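You operate a simulated robot arm through the tools that you are given. There is no shell and no other tool. Be economical: measure what you need, move in short steps, check, and stop when the job is done.

Carry out the task below with a simulated two-armed robot. There is one attempt and no reset: what you move stays moved.

JOB
Put the yellow float from the wooden table on the top of the tiled table and the green float on the shelf under the wooden table. Take the bean bag from the wooden table and leave it on the shelf under the wooden table. Take the orange bottle from the top of the low rack and put it on top of the kneeling pad. Open the pedal bin lid. Do these in any order. Set down upright: bottle.

It is judged by the outcome, as a careful person would: the job done as asked, and still so three seconds after it is handed in. It fails if anything else is knocked over, pushed out of place, dropped, spilled or broken. A push-on lid holds only when it is set on centred and level and pressed home; a screw cap is set on level and turned clockwise until tight.

ROBOT AND FRAMES
Two 7-joint arms with two-finger parallel grippers on one trunk, on a base that drives. Base frame: it is fixed to the floor where the robot stands at the start and does not move with it; the origin is under the middle of the robot, x ahead of it, y to its left, z up. Lengths are in cm, angles in rad, forces in N, time in s.
The left shoulder is at the start at [5, 16.8, 110.7], the right one opposite. Places, roughly: bean bag (9x8x4 cm) [70, -40, 80]; bottle [75, -150, 50]; kneeling pad (20x12x4 cm) [80, -170, 50]; pedal bin lid [-1130, 0, 60]; shelf under the wooden table [60, -10, 30]; top of the tiled table [60, 280, 80]. Payload 1.57 kg a hand.
The TCP of each hand is the grasp point between the finger pads, 3 cm short of the fingertips. In the tool frame z runs along the fingers and y along their closing line. Largest opening 8 cm; finger width 1.7, thickness 1.2; the body of the gripper, 4 by 8.2 cm, starts 8 cm behind the TCP.
Orientation is that of the tool frame in the base frame, as a unit quaternion [x, y, z, w]. With the fingers straight down and closing along the base's y, the tool's x points along the base's -x, its y along +y and its z along -z.

CONTROLS
- The arms move only by the tool servo_tool. It takes "left_moves", "right_moves" or both (then of equal length, played together; a hand with none holds still); each is a list of rows, each a list of 3 entries, a list of its own where there are three numbers: the finger opening in cm, from 0 to 8, then the shift along the tool's x, y, z in units of 200 mm (1.0 is 200 mm), then the turn, a rotation vector about the tool's x, y, z in units of 60 degrees (1.0 is 60 degrees). In form: [[fingers, [x, y, z], [rx, ry, rz]], ...]. A call has 1 to 12 rows; each row is the pose to reach, as a shift and turn from the pose commanded when the call began, along the tool's axes at that moment. A call with a number of a shift or a turn outside -1 to 1 is refused whole. Each row takes 0.2 s and may step no farther than 5 cm and 0.15 rad from the row before; otherwise, or with a gripper value out of range, the whole call is refused. Where a pose cannot be reached the arm comes as near as it can. A force on the tool above 40 N (or 10 N above the force at the start of the call, whichever is more), or a blocked arm, ends the call early, and 0.2 s more pass. The fingers move at their own pace (about 4.5 cm/s each) and stop on an object; they squeeze with about 29 N. The grip force told is the motor's: it shows also when the fingers shut on nothing. Time passes only in rows, and 0.2 s behind the last, so rows that repeat a pose let the fingers close. The reply holds the time, the measured pose of the TCP, the force on the tool along the base axes, the opening and the grip force, in the units named above and with some noise, with the torque about the TCP (base axes, N m) and any sound that the robot's microphone picked up.
- Cameras (640 x 400 px; columns grow to the right, rows downward): "scene" is now at [12.36, -2.35, 131.08]; the picture's right is [-0.27, -0.96, 0.00], its down [-0.61, 0.17, -0.77] and it looks along [0.74, -0.21, -0.63] (base axes); focal length 250 px, centre (320, 200). "left" rides on the left gripper at [7.2, 0.7, -12.2] in its tool frame; the picture's right is [-0.09, 1.00, 0.00], its down [-0.84, -0.08, -0.54] and it looks along [-0.54, -0.05, 0.84] (tool axes); focal length 238 px, centre (320, 200). "right" rides on the right gripper at [7.2, -0.7, -12.2] in its tool frame; the picture's right is [0.09, 1.00, 0.00], its down [-0.84, 0.08, -0.54] and it looks along [-0.54, 0.05, 0.84] (tool axes); focal length 238 px, centre (320, 200). There is no depth. A picture from a camera that has moved, and an enlarged one, comes with that camera's place and axes in the base frame and with its lens.
- camera(camera): a new picture of that camera. The clock stands still meanwhile.
- slide_trunk(by): slides the trunk up (or, below 0, down) by that many cm; the arms and the scene camera ride with it, the base frame stays. It gives what a move gives, with no picture.
- drive_base(legs): drives the robot by 1 to 6 legs, each [ahead, left, turn to the left] in cm, cm and rad, along the robot's own axes; the way and the turn of a leg run together, so that a leg with both is an arc; at most 150 cm and 3.142 rad a leg. The arms and the cameras ride along, it lands a little off, and it stops where it bumps. It gives what a move gives.
- pan_tilt(pan, tilt): turns the head with the scene camera to pan (to the left, within 1.396 rad either way) and tilt (down, from -0.506 to 1.204), counted from straight ahead of the robot. It gives what a move gives.
- close_up(camera, box): a new picture of the part [left, top, right, bottom] of that camera's present view, enlarged. The clock stands still meanwhile.
- sign_off(): hands the job in; it is judged then, once.

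Work in short steps. Places have to be worked out from the pictures, the camera data and where the tool is seen: move nearer, look again, correct. Check each grasp and each placing, and mend what went wrong. You have 165 turns and 130 pictures in all, those below and enlarged ones among them. Open the grippers and draw the arms clear of the work before you hand the job in, unless the task says otherwise; then end with one line.

The tools are called after ">>>" as name(argument=value, ...) on one line, values as JSON. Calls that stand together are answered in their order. servo_tool: Moves the arms, as the interface text tells. Its arguments: {"type":"object","properties":{"left_moves":{"type":"array","items":{"type":"array"}},"right_moves":{"type":"array","items":{"type":"array"}}},"required":[]} The other tools are called the same way: slide_trunk (by) slides the trunk up or down; drive_base (legs) drives the base; pan_tilt (pan, tilt) turns the head that bears the scene camera; camera (camera) takes a picture; close_up (camera, box) takes an enlarged picture of a part of a camera's view; sign_off () hands the job in.

At the start:

```text
time: 0.0
left_tcp_pos: [43.67, 4.78, 111.17]
left_tcp_rot: [-0.001, 1.0, 0.0, -0.001]
left_ft_force: [0.2, 1.1, -0.1]
left_ft_torque: [0.01, -0.01, 0.0]
left_opening: 8.01
left_grip_force: 0.0
right_tcp_pos: [43.81, -27.11, 110.86]
right_tcp_rot: [-0.001, 1.0, -0.001, 0.001]
right_ft_force: [0.8, -0.3, 0.0]
right_ft_torque: [0.01, -0.03, -0.01]
right_opening: 7.98
right_grip_force: 0.1
trunk travel left (down, up): [-27.5, 16.8]
robot x, y, heading: [0.22, -0.11, 0.002]
head pan, tilt: [-0.276, 0.686]
```

scene: 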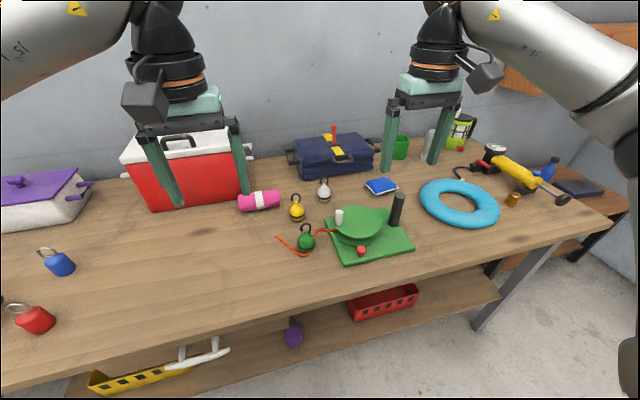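
right: 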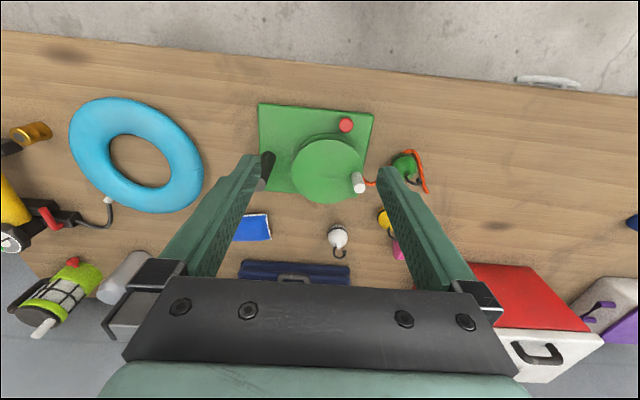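
left: 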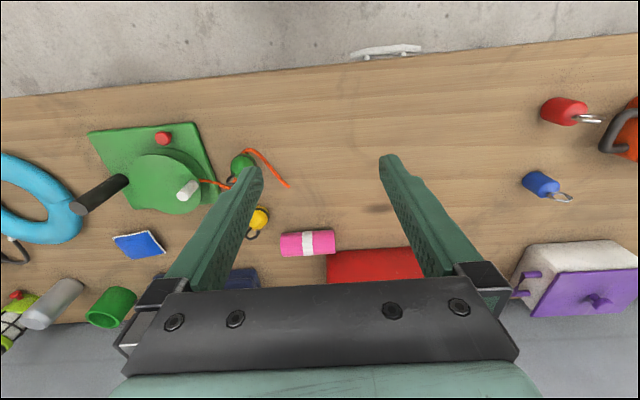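

I'll look closer at the floats and the bean bag first.

>>> close_up(camera="scene", box=[220, 150, 420, 275])

>>> close_up(camera="left", box=[80, 110, 340, 270])

```text
3.20 times, centred on (320, 212) of scene
camera zoom: at [12.36, -2.35, 131.08], right [-0.27, -0.96, 0.0], down [-0.61, 0.17, -0.77], along [0.74, -0.21, -0.63], focal length 798 px, centre (320, 160)
```

zoom: 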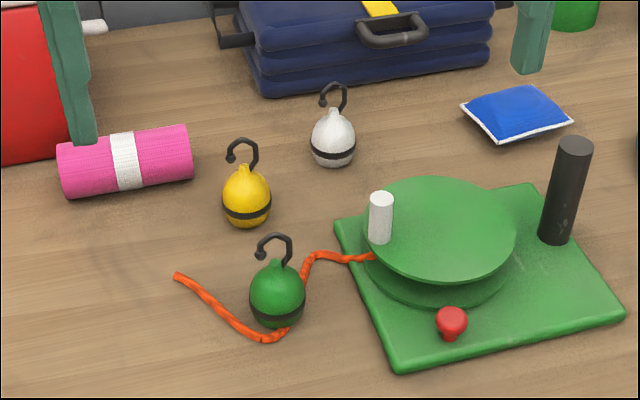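

```text
2.46 times, centred on (210, 190) of left
camera zoom: at [36.36, 5.52, 123.26], right [0.09, 1.0, 0.0], down [0.84, -0.08, 0.54], along [0.54, -0.05, -0.84], focal length 587 px, centre (591, 225)
```

zoom: 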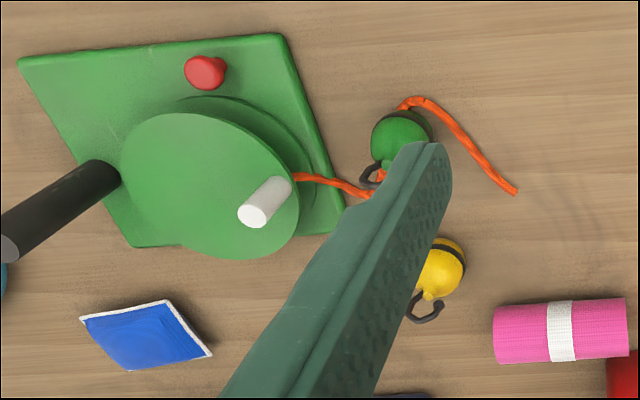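

Floats look like upright egg shapes with hooks; the orange cord merely runs under/behind the green one. I check the gap ahead of the base by looking down.

>>> pan_tilt(pan=0, tilt=1.2)

>>> camera(camera="scene")

```text
time: 0.9
left_tcp_pos: [43.53, 4.86, 111.13]
left_tcp_rot: [0.0, 1.0, 0.0, 0.001]
left_ft_force: [0.6, 0.6, 0.6]
left_ft_torque: [-0.04, 0.01, 0.01]
left_opening: 8.0
left_grip_force: 0.0
right_tcp_pos: [43.82, -27.17, 110.8]
right_tcp_rot: [-0.001, 1.0, 0.0, -0.001]
right_ft_force: [0.2, 0.2, 0.4]
right_ft_torque: [0.01, -0.03, 0.0]
right_opening: 7.98
right_grip_force: 0.0
trunk travel left (down, up): [-27.5, 16.8]
robot x, y, heading: [-0.11, -0.1, -0.001]
head pan, tilt: [0.0, 1.201]
```

```text
124 pictures are left
camera scene: at [9.73, -0.02, 127.36], right [0.0, -1.0, 0.0], down [-0.93, 0.0, -0.36], along [0.36, 0.0, -0.93], focal length 250 px, centre (320, 200)
```

scene: 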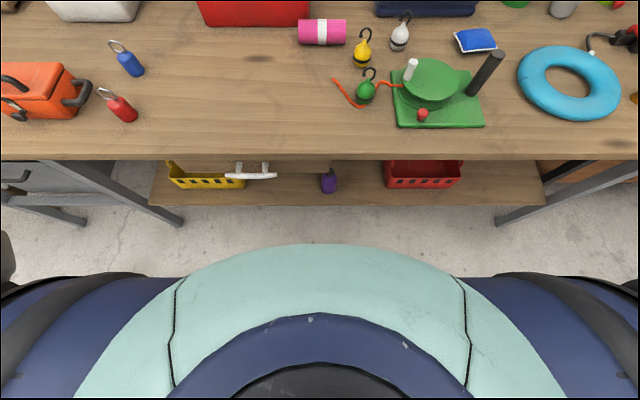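

Table front edge is near x≈38, shelf front near x≈45; the trunk clears. I drive to about (12, −25) so the left hand gets the green float and the right hand the bean bag.

>>> drive_base(legs=[[0, -25, 0], [12, 0, 0]])

>>> camera(camera="scene")

>>> camera(camera="left")

>>> camera(camera="right")

```text
time: 3.6
left_tcp_pos: [55.56, -20.09, 111.23]
left_tcp_rot: [-0.002, 1.0, 0.001, -0.001]
left_ft_force: [0.2, -0.3, -1.0]
left_ft_torque: [0.01, 0.0, 0.01]
left_opening: 7.98
left_grip_force: 0.0
right_tcp_pos: [55.95, -52.18, 110.78]
right_tcp_rot: [-0.001, 1.0, 0.001, 0.0]
right_ft_force: [0.1, -0.3, -0.7]
right_ft_torque: [0.01, 0.0, 0.01]
right_opening: 7.99
right_grip_force: 0.0
trunk travel left (down, up): [-27.5, 16.8]
robot x, y, heading: [11.99, -25.14, 0.002]
head pan, tilt: [0.0, 1.201]
```

```text
123 pictures are left
camera scene: at [21.74, -25.03, 127.35], right [0.0, -1.0, 0.0], down [-0.93, 0.0, -0.36], along [0.36, 0.0, -0.93], focal length 250 px, centre (320, 200)
```

scene: 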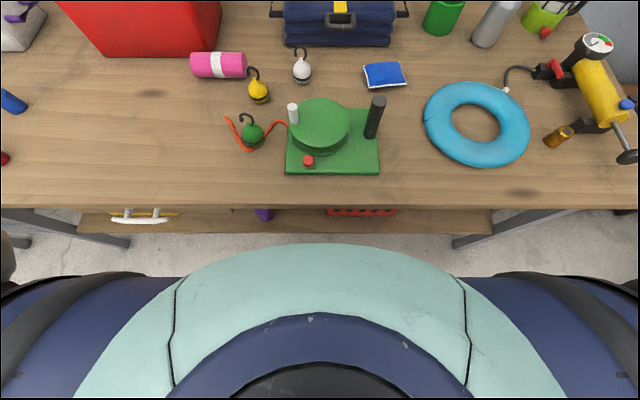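

```text
122 pictures are left
camera left: at [48.36, -19.42, 123.24], right [0.09, 1.0, 0.0], down [0.84, -0.07, 0.54], along [0.54, -0.05, -0.84], focal length 238 px, centre (320, 200)
```

left: 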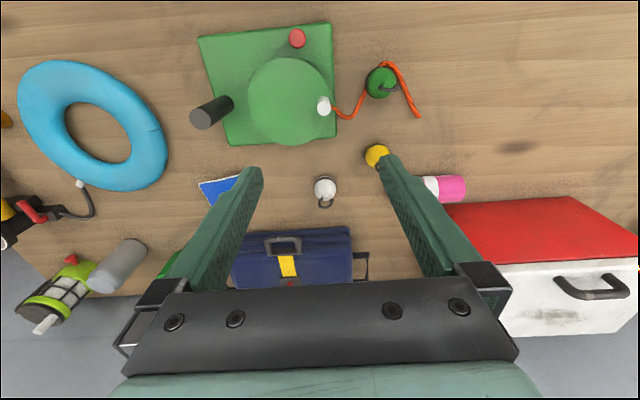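

```text
121 pictures are left
camera right: at [48.64, -52.8, 123.04], right [-0.09, 1.0, 0.0], down [0.84, 0.08, 0.54], along [0.54, 0.05, -0.84], focal length 238 px, centre (320, 200)
```

right: 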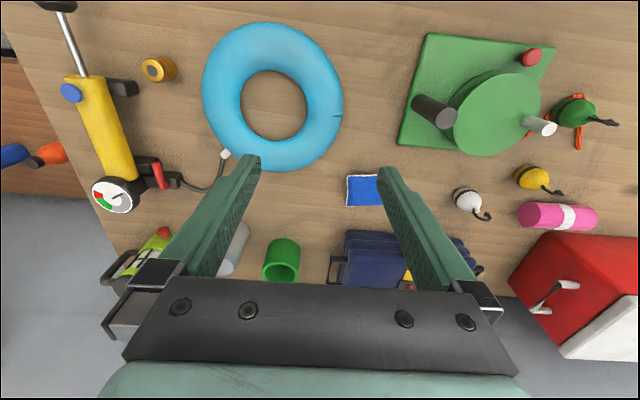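

Triangulated: green float ≈(54.3,−10.2,82), yellow ≈(66.4,−10.6,81.5), bag ≈(72.5,−41.3,81). I zoom in on the bag and green float.

>>> close_up(camera="scene", box=[340, 40, 436, 100])

>>> close_up(camera="scene", box=[214, 50, 342, 170])

```text
6.67 times, centred on (388, 70) of scene
camera zoom: at [21.74, -25.03, 127.35], right [0.0, -1.0, 0.0], down [-0.93, 0.0, -0.36], along [0.36, 0.0, -0.93], focal length 1663 px, centre (-133, 1067)
```

zoom: 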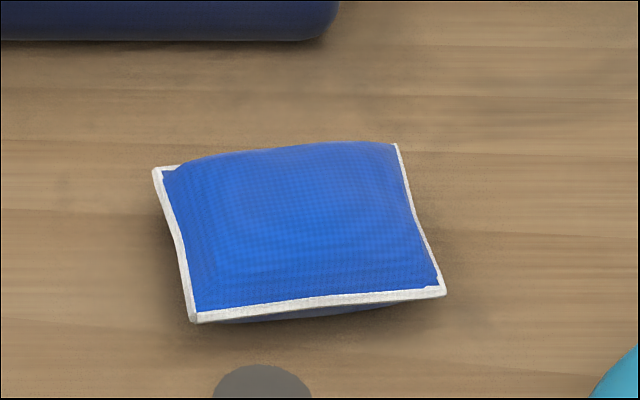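

```text
3.33 times, centred on (278, 110) of scene
camera zoom: at [21.74, -25.03, 127.35], right [0.0, -1.0, 0.0], down [-0.93, 0.0, -0.36], along [0.36, 0.0, -0.93], focal length 832 px, centre (460, 500)
```

zoom: 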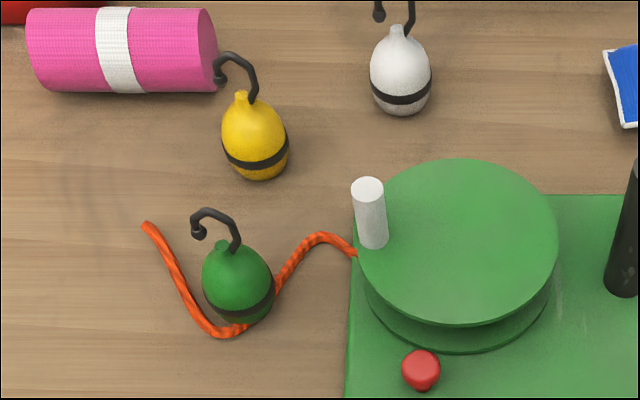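

Bag's narrow side (~7.7 cm) lies nearly along x at (73.5,−41.2). I bring the left hand over the green float with a 45° forward tilt, and the right hand toward above the bag while yawing it.

>>> servo_tool(left_moves=[[8, [0.067, 0.083, 0.133], [0, -0.125, 0]], [8, [0.134, 0.165, 0.267], [0, -0.25, 0]], [8, [0.2, 0.248, 0.4], [0, -0.375, 0]], [8, [0.268, 0.33, 0.533], [0, -0.5, 0]], [8, [0.335, 0.413, 0.667], [0, -0.625, 0]], [8, [0.403, 0.495, 0.8], [0, -0.75, 0]]], right_moves=[[8, [-0.146, 0.0915, 0.083], [0, 0, 0.14]], [8, [-0.292, 0.183, 0.167], [0, 0, 0.28]], [8, [-0.439, 0.2745, 0.25], [0, 0, 0.42]], [8, [-0.585, 0.366, 0.333], [0, 0, 0.56]], [8, [-0.731, 0.4575, 0.417], [0, 0, 0.7]], [8, [-0.8775, 0.549, 0.5], [0, 0, 0.84]]])

>>> camera(camera="left")

>>> camera(camera="right")

```text
time: 5.0
left_tcp_pos: [50.84, -12.08, 94.84]
left_tcp_rot: [-0.003, 0.924, 0.0, 0.383]
left_ft_force: [0.3, -0.5, 1.5]
left_ft_torque: [0.0, 0.0, 0.01]
left_opening: 8.01
left_grip_force: 0.0
left hand out of reach, approached as far as the arm can: row 6
right_tcp_pos: [73.3, -40.82, 100.92]
right_tcp_rot: [0.424, 0.906, -0.001, 0.001]
right_ft_force: [-0.7, -0.4, 0.1]
right_ft_torque: [-0.02, 0.03, 0.0]
right_opening: 7.99
right_grip_force: 0.1
trunk travel left (down, up): [-27.5, 16.8]
robot x, y, heading: [12.19, -25.06, 0.003]
head pan, tilt: [0.0, 1.201]
```

```text
118 pictures are left
camera left: at [37.09, -11.51, 98.42], right [0.06, 1.0, 0.06], down [0.21, -0.07, 0.97], along [0.98, -0.05, -0.21], focal length 238 px, centre (320, 200)
```

left: 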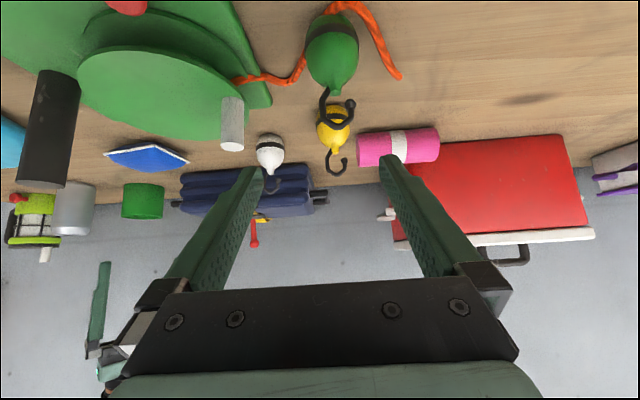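

```text
117 pictures are left
camera right: at [68.16, -35.74, 113.07], right [0.71, 0.71, 0.0], down [0.59, -0.59, 0.54], along [0.38, -0.38, -0.84], focal length 238 px, centre (320, 200)
```

right: 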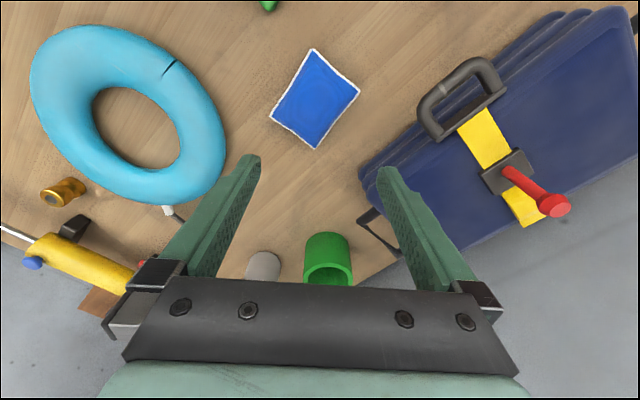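

The left tilted pose needs more distance from the base; I'll do the bag first. Re-triangulated bag: seam z≈82, centre (71.8,−40.45), width ≈7.1. Right hand finishes the yaw and lowers to z≈90.

>>> servo_tool(right_moves=[[8, [0.012, -0.009, 0.109], [0, 0, 0.114]], [8, [0.025, -0.018, 0.218], [0, 0, 0.228]], [8, [0.037, -0.028, 0.328], [0, 0, 0.341]], [8, [0.05, -0.037, 0.437], [0, 0, 0.455]], [8, [0.062, -0.046, 0.546], [0, 0, 0.569]], [8, [0.062, -0.046, 0.546], [0, 0, 0.569]]])

>>> camera(camera="right")

```text
time: 6.4
left_tcp_pos: [50.83, -12.39, 94.95]
left_tcp_rot: [-0.002, 0.924, 0.001, 0.383]
left_ft_force: [0.2, 0.1, 0.4]
left_ft_torque: [0.02, 0.03, 0.02]
left_opening: 7.98
left_grip_force: 0.1
right_tcp_pos: [71.87, -40.69, 89.86]
right_tcp_rot: [0.672, 0.74, 0.0, 0.0]
right_ft_force: [0.4, -0.7, 0.6]
right_ft_torque: [0.0, -0.02, 0.01]
right_opening: 8.0
right_grip_force: 0.0
trunk travel left (down, up): [-27.5, 16.8]
robot x, y, heading: [12.14, -25.15, 0.0]
head pan, tilt: [0.0, 1.201]
```

```text
116 pictures are left
camera right: at [70.39, -33.62, 102.17], right [0.98, 0.19, 0.0], down [0.16, -0.83, 0.54], along [0.1, -0.53, -0.84], focal length 238 px, centre (320, 200)
```

right: 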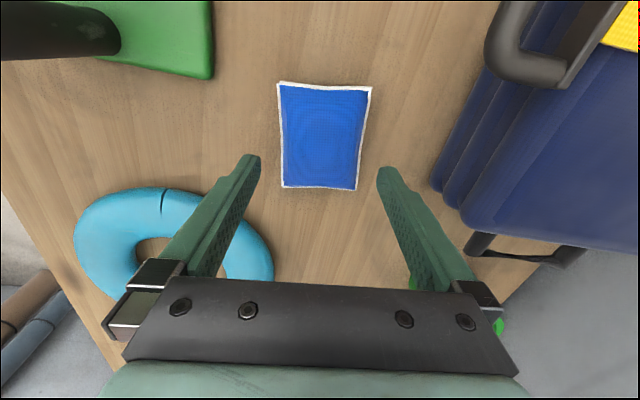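

Bag is centred and aligned between the fingers. Lower to z≈83.4 and check.

>>> servo_tool(right_moves=[[8, [0.01, 0, 0.12], [0, 0, 0]], [8, [0.03, 0, 0.22], [0, 0, 0]], [8, [0.03, 0, 0.32], [0, 0, 0]], [8, [0.03, 0, 0.32], [0, 0, 0]]])

>>> camera(camera="right")

```text
time: 7.4
left_tcp_pos: [50.72, -12.24, 95.0]
left_tcp_rot: [-0.003, 0.924, 0.001, 0.383]
left_ft_force: [-0.3, 0.2, -0.2]
left_ft_torque: [0.0, -0.01, -0.01]
left_opening: 8.0
left_grip_force: 0.1
right_tcp_pos: [71.81, -40.12, 83.48]
right_tcp_rot: [0.672, 0.741, 0.0, 0.001]
right_ft_force: [-0.4, -0.5, 0.1]
right_ft_torque: [-0.01, 0.01, -0.02]
right_opening: 7.98
right_grip_force: 0.1
trunk travel left (down, up): [-27.5, 16.8]
robot x, y, heading: [12.14, -25.33, 0.005]
head pan, tilt: [0.0, 1.201]
```

```text
115 pictures are left
camera right: at [70.32, -33.04, 95.76], right [0.98, 0.19, 0.0], down [0.16, -0.82, 0.54], along [0.1, -0.53, -0.84], focal length 238 px, centre (320, 200)
```

right: 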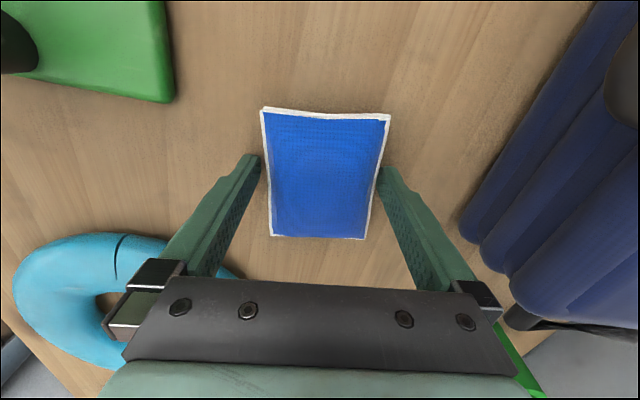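

No contact; fingers straddle the bag. Close and lift a little.

>>> servo_tool(right_moves=[[4, [0, 0, 0.01], [0, 0, 0]], [2, [0, 0, 0.01], [0, 0, 0]], [2, [0, 0, 0.01], [0, 0, 0]], [2, [0, 0, 0.01], [0, 0, 0]], [2, [0, 0, -0.1], [0, 0, 0]], [2, [0, 0, -0.25], [0, 0, 0]]])

>>> camera(camera="right")

```text
time: 8.8
left_tcp_pos: [50.81, -12.27, 94.99]
left_tcp_rot: [-0.002, 0.924, 0.001, 0.383]
left_ft_force: [-0.6, 1.1, 1.0]
left_ft_torque: [0.0, -0.01, 0.02]
left_opening: 8.01
left_grip_force: 0.0
right_tcp_pos: [71.79, -40.19, 88.58]
right_tcp_rot: [0.672, 0.741, 0.0, -0.001]
right_ft_force: [0.3, 0.0, -2.0]
right_ft_torque: [0.0, -0.01, -0.01]
right_opening: 7.0
right_grip_force: 28.8
trunk travel left (down, up): [-27.5, 16.8]
robot x, y, heading: [11.96, -25.34, -0.0]
head pan, tilt: [0.0, 1.201]
```

```text
114 pictures are left
camera right: at [70.33, -32.99, 100.73], right [0.98, 0.19, 0.0], down [0.16, -0.83, 0.54], along [0.1, -0.53, -0.84], focal length 238 px, centre (320, 200)
```

right: 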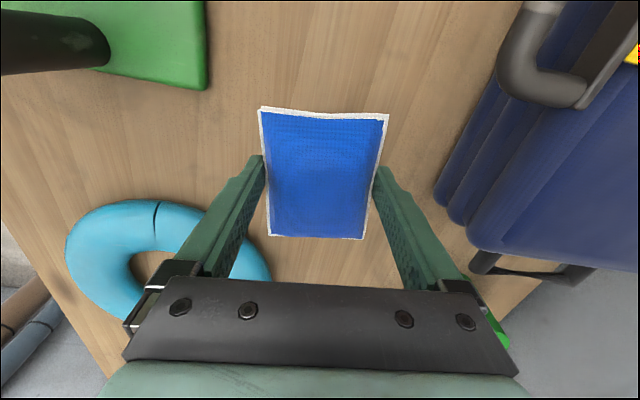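

Bag held (7.0 cm, 29 N). Raise it, draw back, and begin undoing the yaw.

>>> servo_tool(right_moves=[[2, [0, 0, -0.2], [0, 0, -0.125]], [2, [0.01, -0.1, -0.4], [0, 0, -0.25]], [2, [0.02, -0.2, -0.55], [0, 0, -0.375]], [2, [0.03, -0.3, -0.7], [0, 0, -0.5]], [2, [0.045, -0.45, -0.85], [0, 0, -0.625]], [2, [0.06, -0.6, -0.95], [0, 0, -0.75]], [2, [0.075, -0.75, -1.0], [0, 0, -0.875]], [2, [0.075, -0.75, -1.0], [0, 0, -1.0]]])

>>> drive_base(legs=[[-16, 0, 0]])

```text
time: 10.6
left_tcp_pos: [50.77, -12.31, 95.0]
left_tcp_rot: [-0.002, 0.924, 0.001, 0.382]
left_ft_force: [-1.3, 0.6, 0.7]
left_ft_torque: [0.02, -0.04, 0.02]
left_opening: 7.99
left_grip_force: 0.0
right_tcp_pos: [56.72, -40.08, 108.63]
right_tcp_rot: [0.211, 0.978, 0.0, 0.001]
right_ft_force: [-0.1, -0.9, -1.3]
right_ft_torque: [0.01, 0.03, 0.02]
right_opening: 6.99
right_grip_force: 29.0
trunk travel left (down, up): [-27.5, 16.8]
robot x, y, heading: [12.1, -24.96, 0.004]
head pan, tilt: [0.0, 1.201]
```

```text
time: 12.0
left_tcp_pos: [35.06, -12.28, 95.07]
left_tcp_rot: [-0.001, 0.923, 0.0, 0.384]
left_ft_force: [1.1, 0.0, 0.1]
left_ft_torque: [0.0, 0.01, 0.01]
left_opening: 7.99
left_grip_force: 0.0
right_tcp_pos: [40.88, -40.06, 108.65]
right_tcp_rot: [0.212, 0.977, 0.0, 0.0]
right_ft_force: [-1.6, -1.1, -1.9]
right_ft_torque: [-0.01, 0.01, 0.01]
right_opening: 6.98
right_grip_force: 29.1
trunk travel left (down, up): [-27.5, 16.8]
robot x, y, heading: [-3.7, -25.32, -0.0]
head pan, tilt: [0.0, 1.201]
```

Left arm now has room. Move the left hand to a pre-grasp 7 cm short of the green float along the 45° approach; right hand finishes its yaw.

>>> servo_tool(left_moves=[[8, [-0.1, 0.02, 0.1], [0, 0, 0]], [8, [-0.2, 0.04, 0.3], [0, 0, 0]], [8, [-0.225, 0.094, 0.5], [0, 0, 0]], [8, [-0.225, 0.094, 0.65], [0, 0, 0]], [8, [-0.225, 0.094, 0.796], [0, 0, 0]], [8, [-0.225, 0.094, 0.796], [0, 0, 0]]], right_moves=[[2, [0, 0, 0], [0, 0, -0.1]], [2, [0, 0, 0], [0, 0, -0.2]], [2, [0, 0, 0], [0, 0, -0.3]], [2, [0, 0, 0], [0, 0, -0.407]], [2, [0, 0, 0], [0, 0, -0.407]], [2, [0, 0, 0], [0, 0, -0.407]]])

>>> camera(camera="left")

>>> camera(camera="scene")

```text
time: 13.4
left_tcp_pos: [49.47, -10.55, 86.94]
left_tcp_rot: [-0.002, 0.924, 0.001, 0.383]
left_ft_force: [-0.2, -0.2, -0.6]
left_ft_torque: [0.01, 0.03, 0.01]
left_opening: 8.01
left_grip_force: 0.0
right_tcp_pos: [40.97, -40.1, 108.45]
right_tcp_rot: [0.0, 1.0, 0.0, 0.0]
right_ft_force: [0.8, -0.1, -2.0]
right_ft_torque: [0.01, -0.01, 0.01]
right_opening: 6.98
right_grip_force: 28.8
trunk travel left (down, up): [-27.5, 16.8]
robot x, y, heading: [-4.11, -25.22, 0.002]
head pan, tilt: [0.0, 1.201]
```

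```text
113 pictures are left
camera left: at [35.74, -9.74, 90.39], right [0.06, 1.0, 0.07], down [0.21, -0.08, 0.97], along [0.98, -0.05, -0.21], focal length 238 px, centre (320, 200)
```

left: 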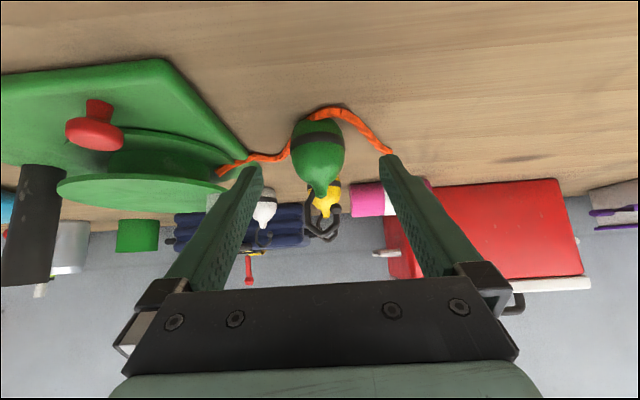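

```text
112 pictures are left
camera scene: at [5.87, -25.07, 127.36], right [0.0, -1.0, 0.0], down [-0.93, 0.0, -0.36], along [0.36, 0.0, -0.93], focal length 250 px, centre (320, 200)
```

scene: 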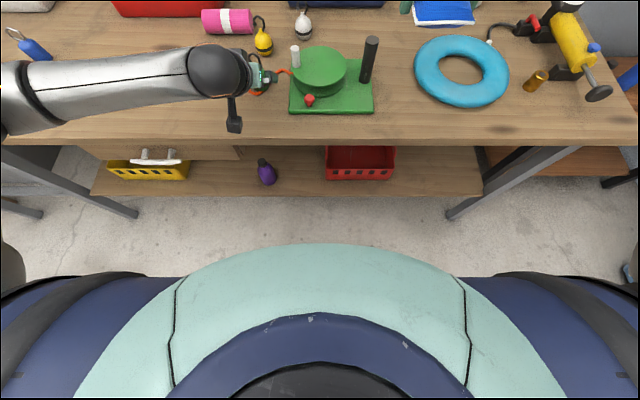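

Float is centred between the tips. Advance ~5.6 cm along the approach and close.

>>> servo_tool(left_moves=[[8, [0, 0, 0.1], [0, 0, 0]], [8, [0, 0, 0.2], [0, 0, 0]], [8, [0, 0, 0.28], [0, 0, 0]], [5, [0, 0, 0.28], [0, 0, 0]], [3, [0, 0, 0.28], [0, 0, 0]], [3, [0, 0, 0.28], [0, 0, 0]], [3, [0, 0, 0.28], [0, 0, 0]]])

>>> camera(camera="left")

```text
time: 15.0
left_tcp_pos: [53.46, -10.4, 83.1]
left_tcp_rot: [-0.001, 0.924, 0.0, 0.382]
left_ft_force: [0.5, -0.3, -0.2]
left_ft_torque: [0.04, 0.01, -0.01]
left_opening: 4.03
left_grip_force: 26.7
right_tcp_pos: [40.96, -40.24, 108.47]
right_tcp_rot: [0.0, 1.0, 0.0, 0.0]
right_ft_force: [-0.5, 0.4, -1.9]
right_ft_torque: [0.02, 0.02, -0.02]
right_opening: 6.97
right_grip_force: 29.7
trunk travel left (down, up): [-27.5, 16.8]
robot x, y, heading: [-4.15, -25.26, 0.008]
head pan, tilt: [0.0, 1.201]
```

```text
111 pictures are left
camera left: at [39.73, -9.78, 86.49], right [0.06, 1.0, 0.07], down [0.21, -0.08, 0.97], along [0.98, -0.05, -0.21], focal length 238 px, centre (320, 200)
```

left: 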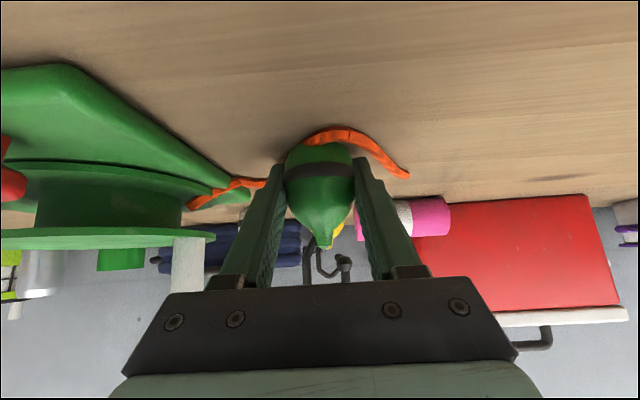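

Gripped (4.0 cm, 27 N). Lift 4 cm and check whether the cord stays.

>>> servo_tool(left_moves=[[2.5, [-0.05, 0, -0.05], [0, 0, 0]], [2.5, [-0.1, 0, -0.1], [0, 0, 0]], [2.5, [-0.15, 0, -0.15], [0, 0, 0]]])

>>> camera(camera="left")

```text
time: 15.8
left_tcp_pos: [53.54, -10.39, 87.3]
left_tcp_rot: [-0.003, 0.924, 0.002, 0.383]
left_ft_force: [0.6, 0.0, -0.5]
left_ft_torque: [0.03, 0.0, 0.02]
left_opening: 4.03
left_grip_force: 29.0
right_tcp_pos: [40.98, -40.22, 108.53]
right_tcp_rot: [0.001, 1.0, -0.001, -0.001]
right_ft_force: [0.7, 0.6, -2.4]
right_ft_torque: [0.01, -0.02, 0.01]
right_opening: 6.95
right_grip_force: 28.9
trunk travel left (down, up): [-27.5, 16.8]
robot x, y, heading: [-3.97, -24.84, 0.002]
head pan, tilt: [0.0, 1.201]
```

```text
110 pictures are left
camera left: at [39.72, -9.75, 90.65], right [0.06, 1.0, 0.07], down [0.21, -0.08, 0.97], along [0.98, -0.05, -0.21], focal length 238 px, centre (320, 200)
```

left: 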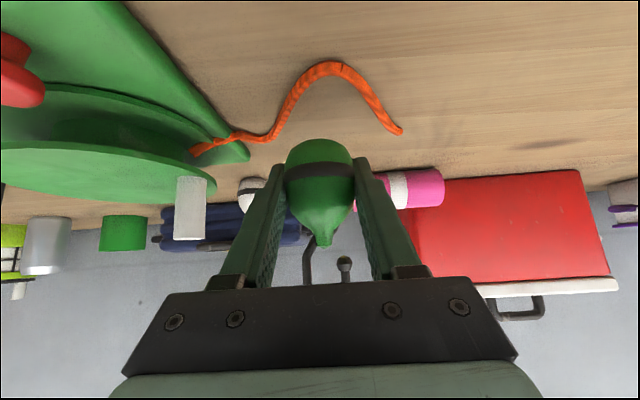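

Cord stays put. Back the robot off so both hands clear the table, then lower the trunk.

>>> drive_base(legs=[[-29, 0, 0]])

>>> slide_trunk(by=-27)

>>> pan_tilt(pan=0, tilt=0.75)

>>> camera(camera="scene")

```text
time: 17.8
left_tcp_pos: [24.76, -10.46, 87.17]
left_tcp_rot: [-0.001, 0.924, 0.001, 0.382]
left_ft_force: [0.2, -0.4, -0.7]
left_ft_torque: [-0.02, 0.01, 0.01]
left_opening: 4.0
left_grip_force: 28.6
right_tcp_pos: [12.32, -40.28, 108.4]
right_tcp_rot: [0.001, 1.0, 0.001, 0.0]
right_ft_force: [-0.4, 0.4, -1.7]
right_ft_torque: [0.01, -0.02, 0.01]
right_opening: 6.96
right_grip_force: 28.4
trunk travel left (down, up): [-27.5, 16.8]
robot x, y, heading: [-32.53, -24.94, 0.0]
head pan, tilt: [0.0, 1.201]
```

```text
time: 20.6
left_tcp_pos: [24.76, -10.48, 60.17]
left_tcp_rot: [0.0, 0.924, 0.0, 0.383]
left_ft_force: [0.2, 0.1, -1.3]
left_ft_torque: [0.04, 0.01, -0.03]
left_opening: 3.98
left_grip_force: 29.0
right_tcp_pos: [12.25, -40.35, 81.56]
right_tcp_rot: [0.001, 1.0, 0.001, 0.001]
right_ft_force: [-0.3, -0.2, -1.6]
right_ft_torque: [-0.02, 0.02, 0.0]
right_opening: 6.93
right_grip_force: 29.0
trunk travel left (down, up): [-0.5, 43.8]
robot x, y, heading: [-32.57, -25.24, -0.0]
head pan, tilt: [0.0, 1.201]
```

```text
time: 21.4
left_tcp_pos: [24.72, -10.47, 60.08]
left_tcp_rot: [-0.001, 0.924, 0.001, 0.382]
left_ft_force: [-1.1, 0.6, -0.3]
left_ft_torque: [-0.02, 0.02, -0.02]
left_opening: 4.0
left_grip_force: 29.2
right_tcp_pos: [12.29, -40.28, 81.46]
right_tcp_rot: [0.001, 1.0, -0.001, -0.001]
right_ft_force: [1.0, 0.3, -2.0]
right_ft_torque: [0.01, -0.01, -0.02]
right_opening: 6.94
right_grip_force: 28.9
trunk travel left (down, up): [-0.5, 43.8]
robot x, y, heading: [-32.61, -24.97, -0.001]
head pan, tilt: [0.0, 0.75]
```

```text
109 pictures are left
camera scene: at [-20.13, -25.1, 103.52], right [0.0, -1.0, 0.0], down [-0.68, 0.0, -0.73], along [0.73, 0.0, -0.68], focal length 250 px, centre (320, 200)
```

scene: 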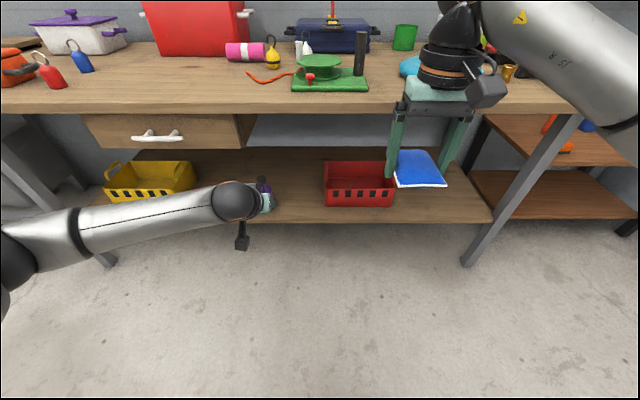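

Shelf is visible: free gap between the purple bottle (y≈−3) and the red basket (y<−27). I lower the left hand to z≈42 while still clear of the table.

>>> servo_tool(left_moves=[[2.5, [0.13, 0, 0.13], [0, 0, 0]], [2.5, [0.26, 0, 0.26], [0, 0, 0]], [2.5, [0.39, 0, 0.39], [0, 0, 0]], [2.5, [0.52, 0, 0.52], [0, 0, 0]], [2.5, [0.64, 0, 0.64], [0, 0, 0]], [2.5, [0.64, 0, 0.64], [0, 0, 0]]])

>>> drive_base(legs=[[0, -6, 0], [14, 0, 0]])

>>> camera(camera="scene")

>>> camera(camera="left")

```text
time: 22.9
left_tcp_pos: [24.69, -10.4, 42.02]
left_tcp_rot: [-0.001, 0.924, 0.001, 0.382]
left_ft_force: [0.8, -0.1, 0.0]
left_ft_torque: [-0.03, -0.01, 0.0]
left_opening: 4.01
left_grip_force: 28.4
right_tcp_pos: [12.23, -40.3, 81.37]
right_tcp_rot: [0.0, 1.0, 0.0, 0.0]
right_ft_force: [0.0, -0.2, -1.7]
right_ft_torque: [-0.05, -0.01, 0.0]
right_opening: 6.97
right_grip_force: 29.5
trunk travel left (down, up): [-0.5, 43.8]
robot x, y, heading: [-32.75, -24.96, 0.007]
head pan, tilt: [0.0, 0.75]
```

```text
time: 24.8
left_tcp_pos: [38.67, -16.21, 41.94]
left_tcp_rot: [0.0, 0.924, 0.001, 0.383]
left_ft_force: [-0.4, 0.2, 0.0]
left_ft_torque: [-0.04, 0.0, 0.0]
left_opening: 3.98
left_grip_force: 28.9
right_tcp_pos: [26.29, -46.24, 81.46]
right_tcp_rot: [0.002, 1.0, 0.0, 0.0]
right_ft_force: [-1.0, -0.4, -1.8]
right_ft_torque: [0.0, 0.03, -0.04]
right_opening: 6.93
right_grip_force: 29.0
trunk travel left (down, up): [-0.5, 43.8]
robot x, y, heading: [-18.39, -31.35, -0.002]
head pan, tilt: [0.0, 0.75]
```

```text
108 pictures are left
camera scene: at [-6.14, -31.05, 103.53], right [0.0, -1.0, 0.0], down [-0.68, 0.0, -0.73], along [0.73, 0.0, -0.68], focal length 250 px, centre (320, 200)
```

scene: 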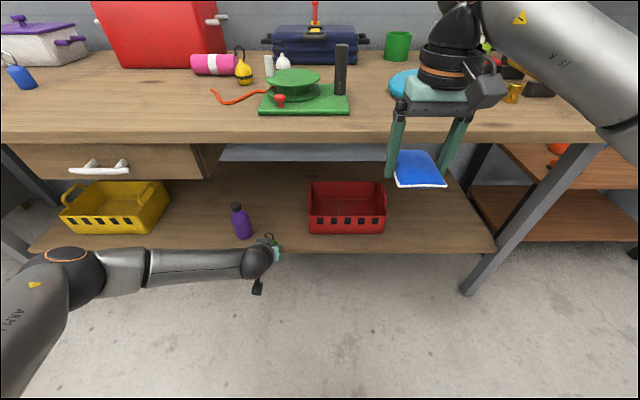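

```text
107 pictures are left
camera left: at [24.99, -15.67, 45.47], right [0.06, 1.0, 0.07], down [0.21, -0.08, 0.97], along [0.98, -0.05, -0.21], focal length 238 px, centre (320, 200)
```

left: 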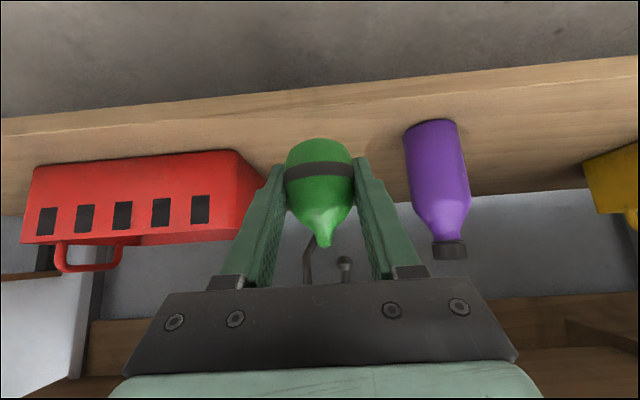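

Gap looks clear around y≈−16. Drive 7 cm further in, then extend the arm forward the rest.

>>> drive_base(legs=[[7, 0, 0]])

>>> servo_tool(left_moves=[[2.5, [-0.08, 0.01, 0.08], [0, 0, 0]], [2.5, [-0.16, 0.02, 0.16], [0, 0, 0]], [2.5, [-0.25, 0.03, 0.25], [0, 0, 0]], [2.5, [-0.2, 0.03, 0.3], [0, 0, 0]], [2.5, [-0.15, 0.03, 0.35], [0, 0, 0]], [2.5, [-0.15, 0.03, 0.35], [0, 0, 0]]])

>>> camera(camera="scene")

>>> camera(camera="left")

```text
time: 25.8
left_tcp_pos: [45.69, -16.43, 42.07]
left_tcp_rot: [0.0, 0.924, 0.0, 0.383]
left_ft_force: [-0.5, -0.4, -0.2]
left_ft_torque: [0.04, -0.01, 0.01]
left_opening: 4.03
left_grip_force: 28.6
right_tcp_pos: [33.22, -46.31, 81.53]
right_tcp_rot: [0.002, 1.0, 0.0, -0.001]
right_ft_force: [-0.8, -0.2, -1.9]
right_ft_torque: [0.0, -0.04, -0.02]
right_opening: 6.97
right_grip_force: 29.0
trunk travel left (down, up): [-0.5, 43.8]
robot x, y, heading: [-11.39, -30.83, -0.001]
head pan, tilt: [0.0, 0.75]
```

```text
time: 27.2
left_tcp_pos: [52.87, -15.75, 39.1]
left_tcp_rot: [0.0, 0.924, 0.0, 0.382]
left_ft_force: [0.4, 0.5, 0.1]
left_ft_torque: [-0.01, 0.0, 0.0]
left_opening: 4.01
left_grip_force: 28.9
right_tcp_pos: [33.21, -46.35, 81.51]
right_tcp_rot: [0.002, 1.0, 0.0, 0.0]
right_ft_force: [-0.4, 0.5, -1.9]
right_ft_torque: [0.04, 0.03, -0.01]
right_opening: 6.96
right_grip_force: 28.3
trunk travel left (down, up): [-0.5, 43.8]
robot x, y, heading: [-11.6, -31.1, -0.001]
head pan, tilt: [0.0, 0.75]
```

```text
106 pictures are left
camera scene: at [0.89, -31.05, 103.53], right [0.0, -1.0, 0.0], down [-0.68, 0.0, -0.73], along [0.73, 0.0, -0.68], focal length 250 px, centre (320, 200)
```

scene: 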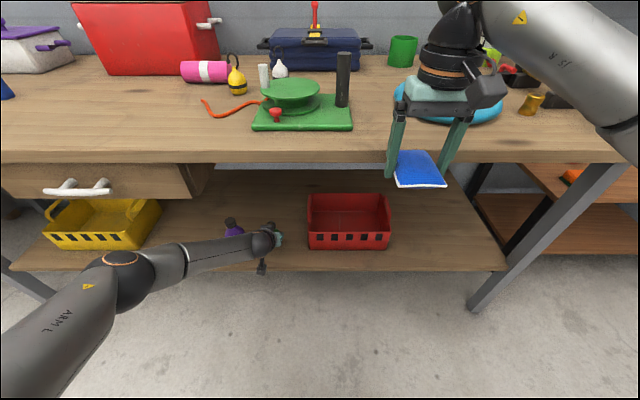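

```text
105 pictures are left
camera left: at [39.07, -15.06, 42.63], right [0.06, 1.0, 0.06], down [0.21, -0.08, 0.97], along [0.98, -0.05, -0.21], focal length 238 px, centre (320, 200)
```

left: 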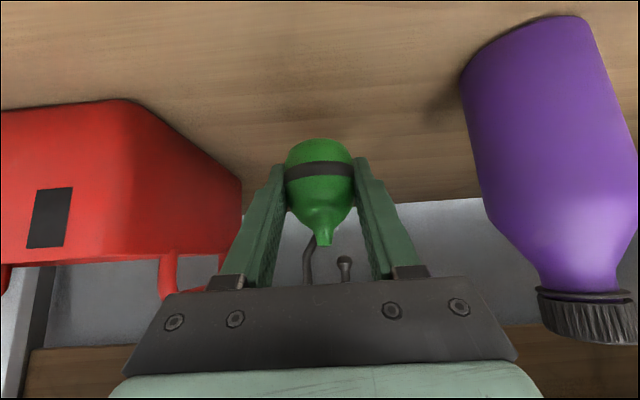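

Over the shelf with clearance both sides. Lower to z≈34.6 and check.

>>> servo_tool(left_moves=[[2.5, [0.05, 0, 0.05], [0, 0, 0]], [2.5, [0.11, 0, 0.11], [0, 0, 0]], [2.5, [0.16, 0, 0.16], [0, 0, 0]], [2.5, [0.16, 0, 0.16], [0, 0, 0]]])

>>> camera(camera="left")

```text
time: 28.2
left_tcp_pos: [52.9, -15.82, 35.18]
left_tcp_rot: [0.0, 0.922, 0.0, 0.387]
left_ft_force: [-1.7, -0.1, 26.4]
left_ft_torque: [0.02, 0.02, 0.0]
left_opening: 4.0
left_grip_force: 28.8
right_tcp_pos: [33.09, -46.26, 81.56]
right_tcp_rot: [0.002, 1.0, 0.001, 0.001]
right_ft_force: [0.2, 0.1, -2.4]
right_ft_torque: [0.0, 0.03, 0.0]
right_opening: 6.97
right_grip_force: 28.7
trunk travel left (down, up): [-0.5, 43.8]
robot x, y, heading: [-11.9, -30.87, 0.002]
head pan, tilt: [0.0, 0.75]
```

```text
104 pictures are left
camera left: at [39.31, -15.11, 38.54], right [0.06, 1.0, 0.07], down [0.2, -0.08, 0.98], along [0.98, -0.05, -0.2], focal length 238 px, centre (320, 200)
```

left: 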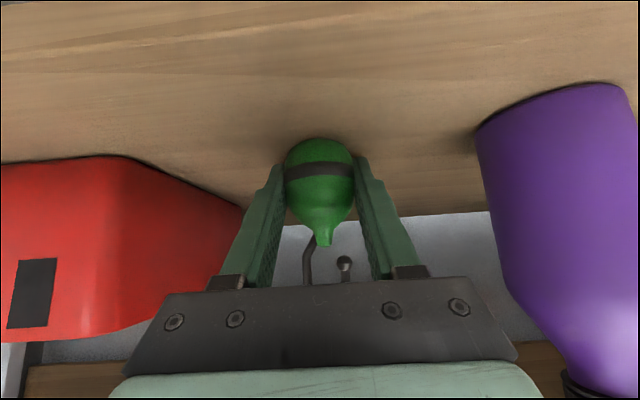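

Float bottom touched the shelf (26 N). Relieve slightly, then open.

>>> servo_tool(left_moves=[[2.5, [-0.018, 0, -0.018], [0, 0, 0]], [2.5, [-0.018, 0, -0.018], [0, 0, 0]], [5, [-0.018, 0, -0.018], [0, 0, 0]], [7, [-0.018, 0, -0.018], [0, 0, 0]], [7.5, [-0.018, 0, -0.018], [0, 0, 0]]])

>>> camera(camera="left")

```text
time: 29.4
left_tcp_pos: [52.65, -15.79, 35.15]
left_tcp_rot: [-0.001, 0.924, 0.001, 0.381]
left_ft_force: [0.5, 0.1, 0.2]
left_ft_torque: [-0.01, -0.02, 0.0]
left_opening: 7.5
left_grip_force: 0.1
right_tcp_pos: [33.33, -46.22, 81.43]
right_tcp_rot: [0.002, 1.0, 0.0, -0.001]
right_ft_force: [-0.9, 0.0, -2.5]
right_ft_torque: [0.01, 0.01, -0.01]
right_opening: 6.97
right_grip_force: 28.4
trunk travel left (down, up): [-0.5, 43.8]
robot x, y, heading: [-12.05, -31.35, -0.004]
head pan, tilt: [0.0, 0.75]
```

```text
103 pictures are left
camera left: at [39.04, -15.08, 38.58], right [0.06, 1.0, 0.06], down [0.21, -0.08, 0.97], along [0.98, -0.05, -0.21], focal length 238 px, centre (320, 200)
```

left: 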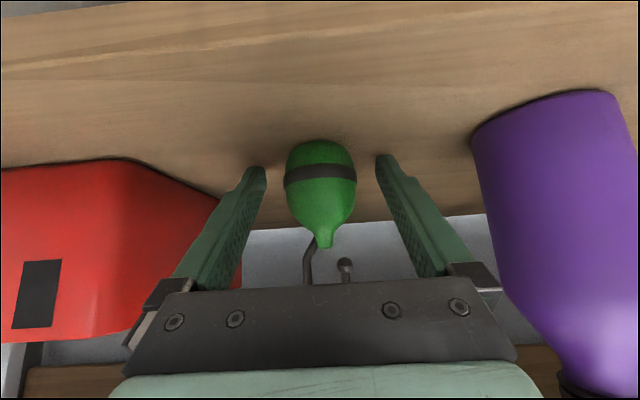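

Green float stands upright and free. Retreat along the approach, then drive back.

>>> servo_tool(left_moves=[[7.5, [0, 0, -0.1], [0, 0, 0]], [7.5, [0, 0, -0.25], [0, 0, 0]], [7.5, [0, 0, -0.4], [0, 0, 0]], [7.5, [0.05, 0, -0.5], [0, 0, 0]], [7.5, [0.1, 0, -0.6], [0, 0, 0]]])

>>> drive_base(legs=[[-22, 0, 0], [0, -20, 0]])

>>> camera(camera="scene")

```text
time: 30.6
left_tcp_pos: [42.78, -15.58, 42.27]
left_tcp_rot: [-0.001, 0.924, 0.001, 0.383]
left_ft_force: [0.6, 0.6, 0.1]
left_ft_torque: [0.01, -0.01, 0.01]
left_opening: 7.51
left_grip_force: 0.0
right_tcp_pos: [33.27, -46.34, 81.5]
right_tcp_rot: [0.002, 1.0, 0.0, 0.0]
right_ft_force: [0.0, -0.8, -2.1]
right_ft_torque: [0.0, 0.02, -0.03]
right_opening: 6.95
right_grip_force: 29.3
trunk travel left (down, up): [-0.5, 43.8]
robot x, y, heading: [-11.56, -31.17, -0.002]
head pan, tilt: [0.0, 0.75]
```

```text
time: 33.4
left_tcp_pos: [20.99, -35.57, 42.12]
left_tcp_rot: [-0.001, 0.924, 0.0, 0.382]
left_ft_force: [0.2, -0.9, 0.3]
left_ft_torque: [-0.02, -0.02, -0.02]
left_opening: 7.51
left_grip_force: 0.1
right_tcp_pos: [11.27, -66.17, 81.43]
right_tcp_rot: [0.001, 1.0, 0.0, 0.0]
right_ft_force: [0.2, 0.4, -2.2]
right_ft_torque: [-0.02, 0.02, 0.0]
right_opening: 6.93
right_grip_force: 29.4
trunk travel left (down, up): [-0.5, 43.8]
robot x, y, heading: [-33.57, -50.77, -0.005]
head pan, tilt: [0.0, 0.75]
```

```text
102 pictures are left
camera scene: at [-21.03, -50.89, 103.53], right [0.0, -1.0, 0.0], down [-0.68, 0.0, -0.73], along [0.73, 0.0, -0.68], focal length 250 px, centre (320, 200)
```

scene: 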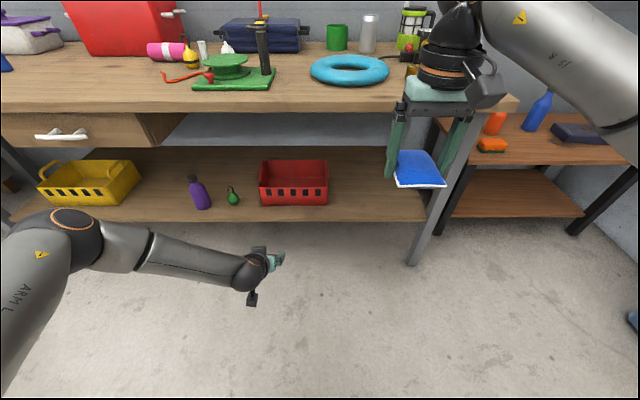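

Green float stands fine on the shelf. Free shelf right of the red basket (y −56..−90). Now pitch and lower the right hand, and retract the left.

>>> servo_tool(left_moves=[[7.5, [0.08, 0, -0.08], [0, 0, 0]], [7.5, [0.16, 0, -0.16], [0, 0, 0]], [7.5, [0.24, 0, -0.24], [0, 0, 0]], [7.5, [0.32, 0, -0.32], [0, 0, 0]], [7.5, [0.4, 0, -0.4], [0, 0, 0]], [7.5, [0.45, 0, -0.45], [0, 0, 0]]], right_moves=[[2, [-0.1, 0, 0.16], [0, -0.125, 0]], [2, [-0.2, 0, 0.33], [0, -0.25, 0]], [2, [-0.3, 0, 0.5], [0, -0.375, 0]], [2, [-0.4, 0, 0.67], [0, -0.5, 0]], [2, [-0.5, 0, 0.84], [0, -0.625, 0]], [2, [-0.6, 0, 1.0], [0, -0.75, 0]]])

>>> camera(camera="right")

```text
time: 34.8
left_tcp_pos: [9.23, -38.15, 43.75]
left_tcp_rot: [-0.004, 0.926, 0.007, 0.378]
left_ft_force: [-0.1, 1.4, 0.2]
left_ft_torque: [-0.03, 0.03, -0.03]
left_opening: 7.49
left_grip_force: 0.0
left hand out of reach, approached as far as the arm can: row 2, 3, 4, 5, 6
right_tcp_pos: [23.24, -66.11, 61.53]
right_tcp_rot: [0.001, 0.924, 0.001, 0.383]
right_ft_force: [0.6, -0.4, -2.3]
right_ft_torque: [-0.02, 0.05, 0.0]
right_opening: 6.94
right_grip_force: 28.9
trunk travel left (down, up): [-0.5, 43.8]
robot x, y, heading: [-33.44, -51.24, -0.001]
head pan, tilt: [0.0, 0.75]
```

```text
101 pictures are left
camera right: at [9.38, -66.74, 65.12], right [-0.06, 1.0, -0.06], down [0.21, 0.08, 0.98], along [0.98, 0.05, -0.21], focal length 238 px, centre (320, 200)
```

right: 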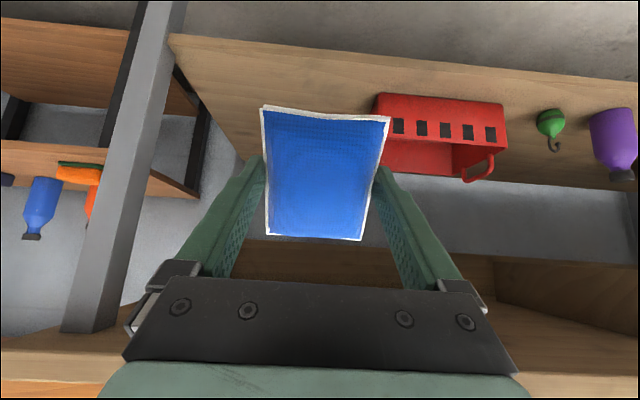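

Gap between basket (y≈−54) and leg (y≈−88) is clear; target y≈−70. Lower the right hand to z≈46 then drive in.

>>> servo_tool(right_moves=[[2, [0.13, 0, 0.13], [0, 0, 0]], [2, [0.26, 0, 0.26], [0, 0, 0]], [2, [0.39, 0, 0.39], [0, 0, 0]], [2, [0.53, 0, 0.53], [0, 0, 0]], [2, [0.53, 0, 0.53], [0, 0, 0]]])

>>> drive_base(legs=[[0, -4, 0], [21, 0, 0]])

>>> camera(camera="scene")

>>> camera(camera="right")

```text
time: 36.0
left_tcp_pos: [9.24, -38.37, 43.71]
left_tcp_rot: [-0.003, 0.926, 0.006, 0.378]
left_ft_force: [-0.4, 0.1, 0.2]
left_ft_torque: [0.0, 0.01, 0.03]
left_opening: 7.5
left_grip_force: 0.1
right_tcp_pos: [23.24, -66.07, 46.47]
right_tcp_rot: [0.002, 0.924, -0.001, 0.383]
right_ft_force: [-0.1, 0.0, -2.2]
right_ft_torque: [0.01, 0.07, 0.02]
right_opening: 6.95
right_grip_force: 29.0
trunk travel left (down, up): [-0.5, 43.8]
robot x, y, heading: [-33.51, -50.63, -0.003]
head pan, tilt: [0.0, 0.75]
```

```text
time: 38.2
left_tcp_pos: [30.08, -42.33, 43.76]
left_tcp_rot: [-0.004, 0.926, 0.007, 0.378]
left_ft_force: [-0.4, -0.3, -0.6]
left_ft_torque: [-0.01, -0.01, -0.02]
left_opening: 7.49
left_grip_force: 0.1
right_tcp_pos: [44.11, -70.06, 46.46]
right_tcp_rot: [0.001, 0.924, -0.001, 0.382]
right_ft_force: [-0.3, -0.5, -3.0]
right_ft_torque: [0.01, 0.04, 0.01]
right_opening: 6.95
right_grip_force: 28.7
trunk travel left (down, up): [-0.5, 43.8]
robot x, y, heading: [-12.79, -55.37, -0.003]
head pan, tilt: [0.0, 0.75]
```

```text
100 pictures are left
camera scene: at [-0.16, -54.88, 103.53], right [0.0, -1.0, 0.0], down [-0.68, 0.0, -0.73], along [0.73, 0.0, -0.68], focal length 250 px, centre (320, 200)
```

scene: 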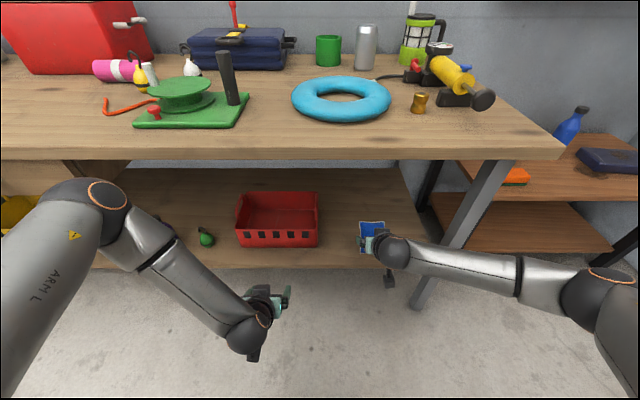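

```text
99 pictures are left
camera right: at [30.32, -70.78, 50.12], right [-0.06, 1.0, -0.07], down [0.21, 0.08, 0.97], along [0.98, 0.05, -0.21], focal length 238 px, centre (320, 200)
```

right: 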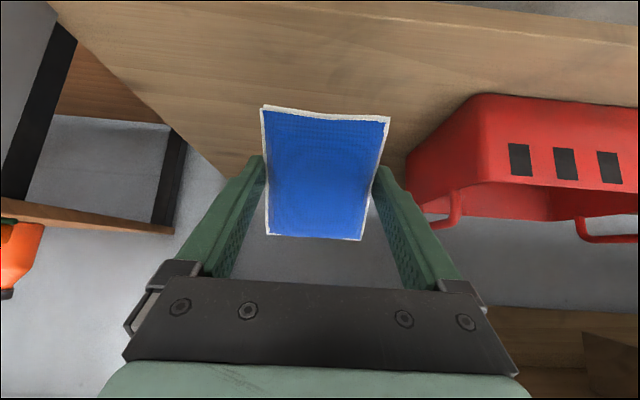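

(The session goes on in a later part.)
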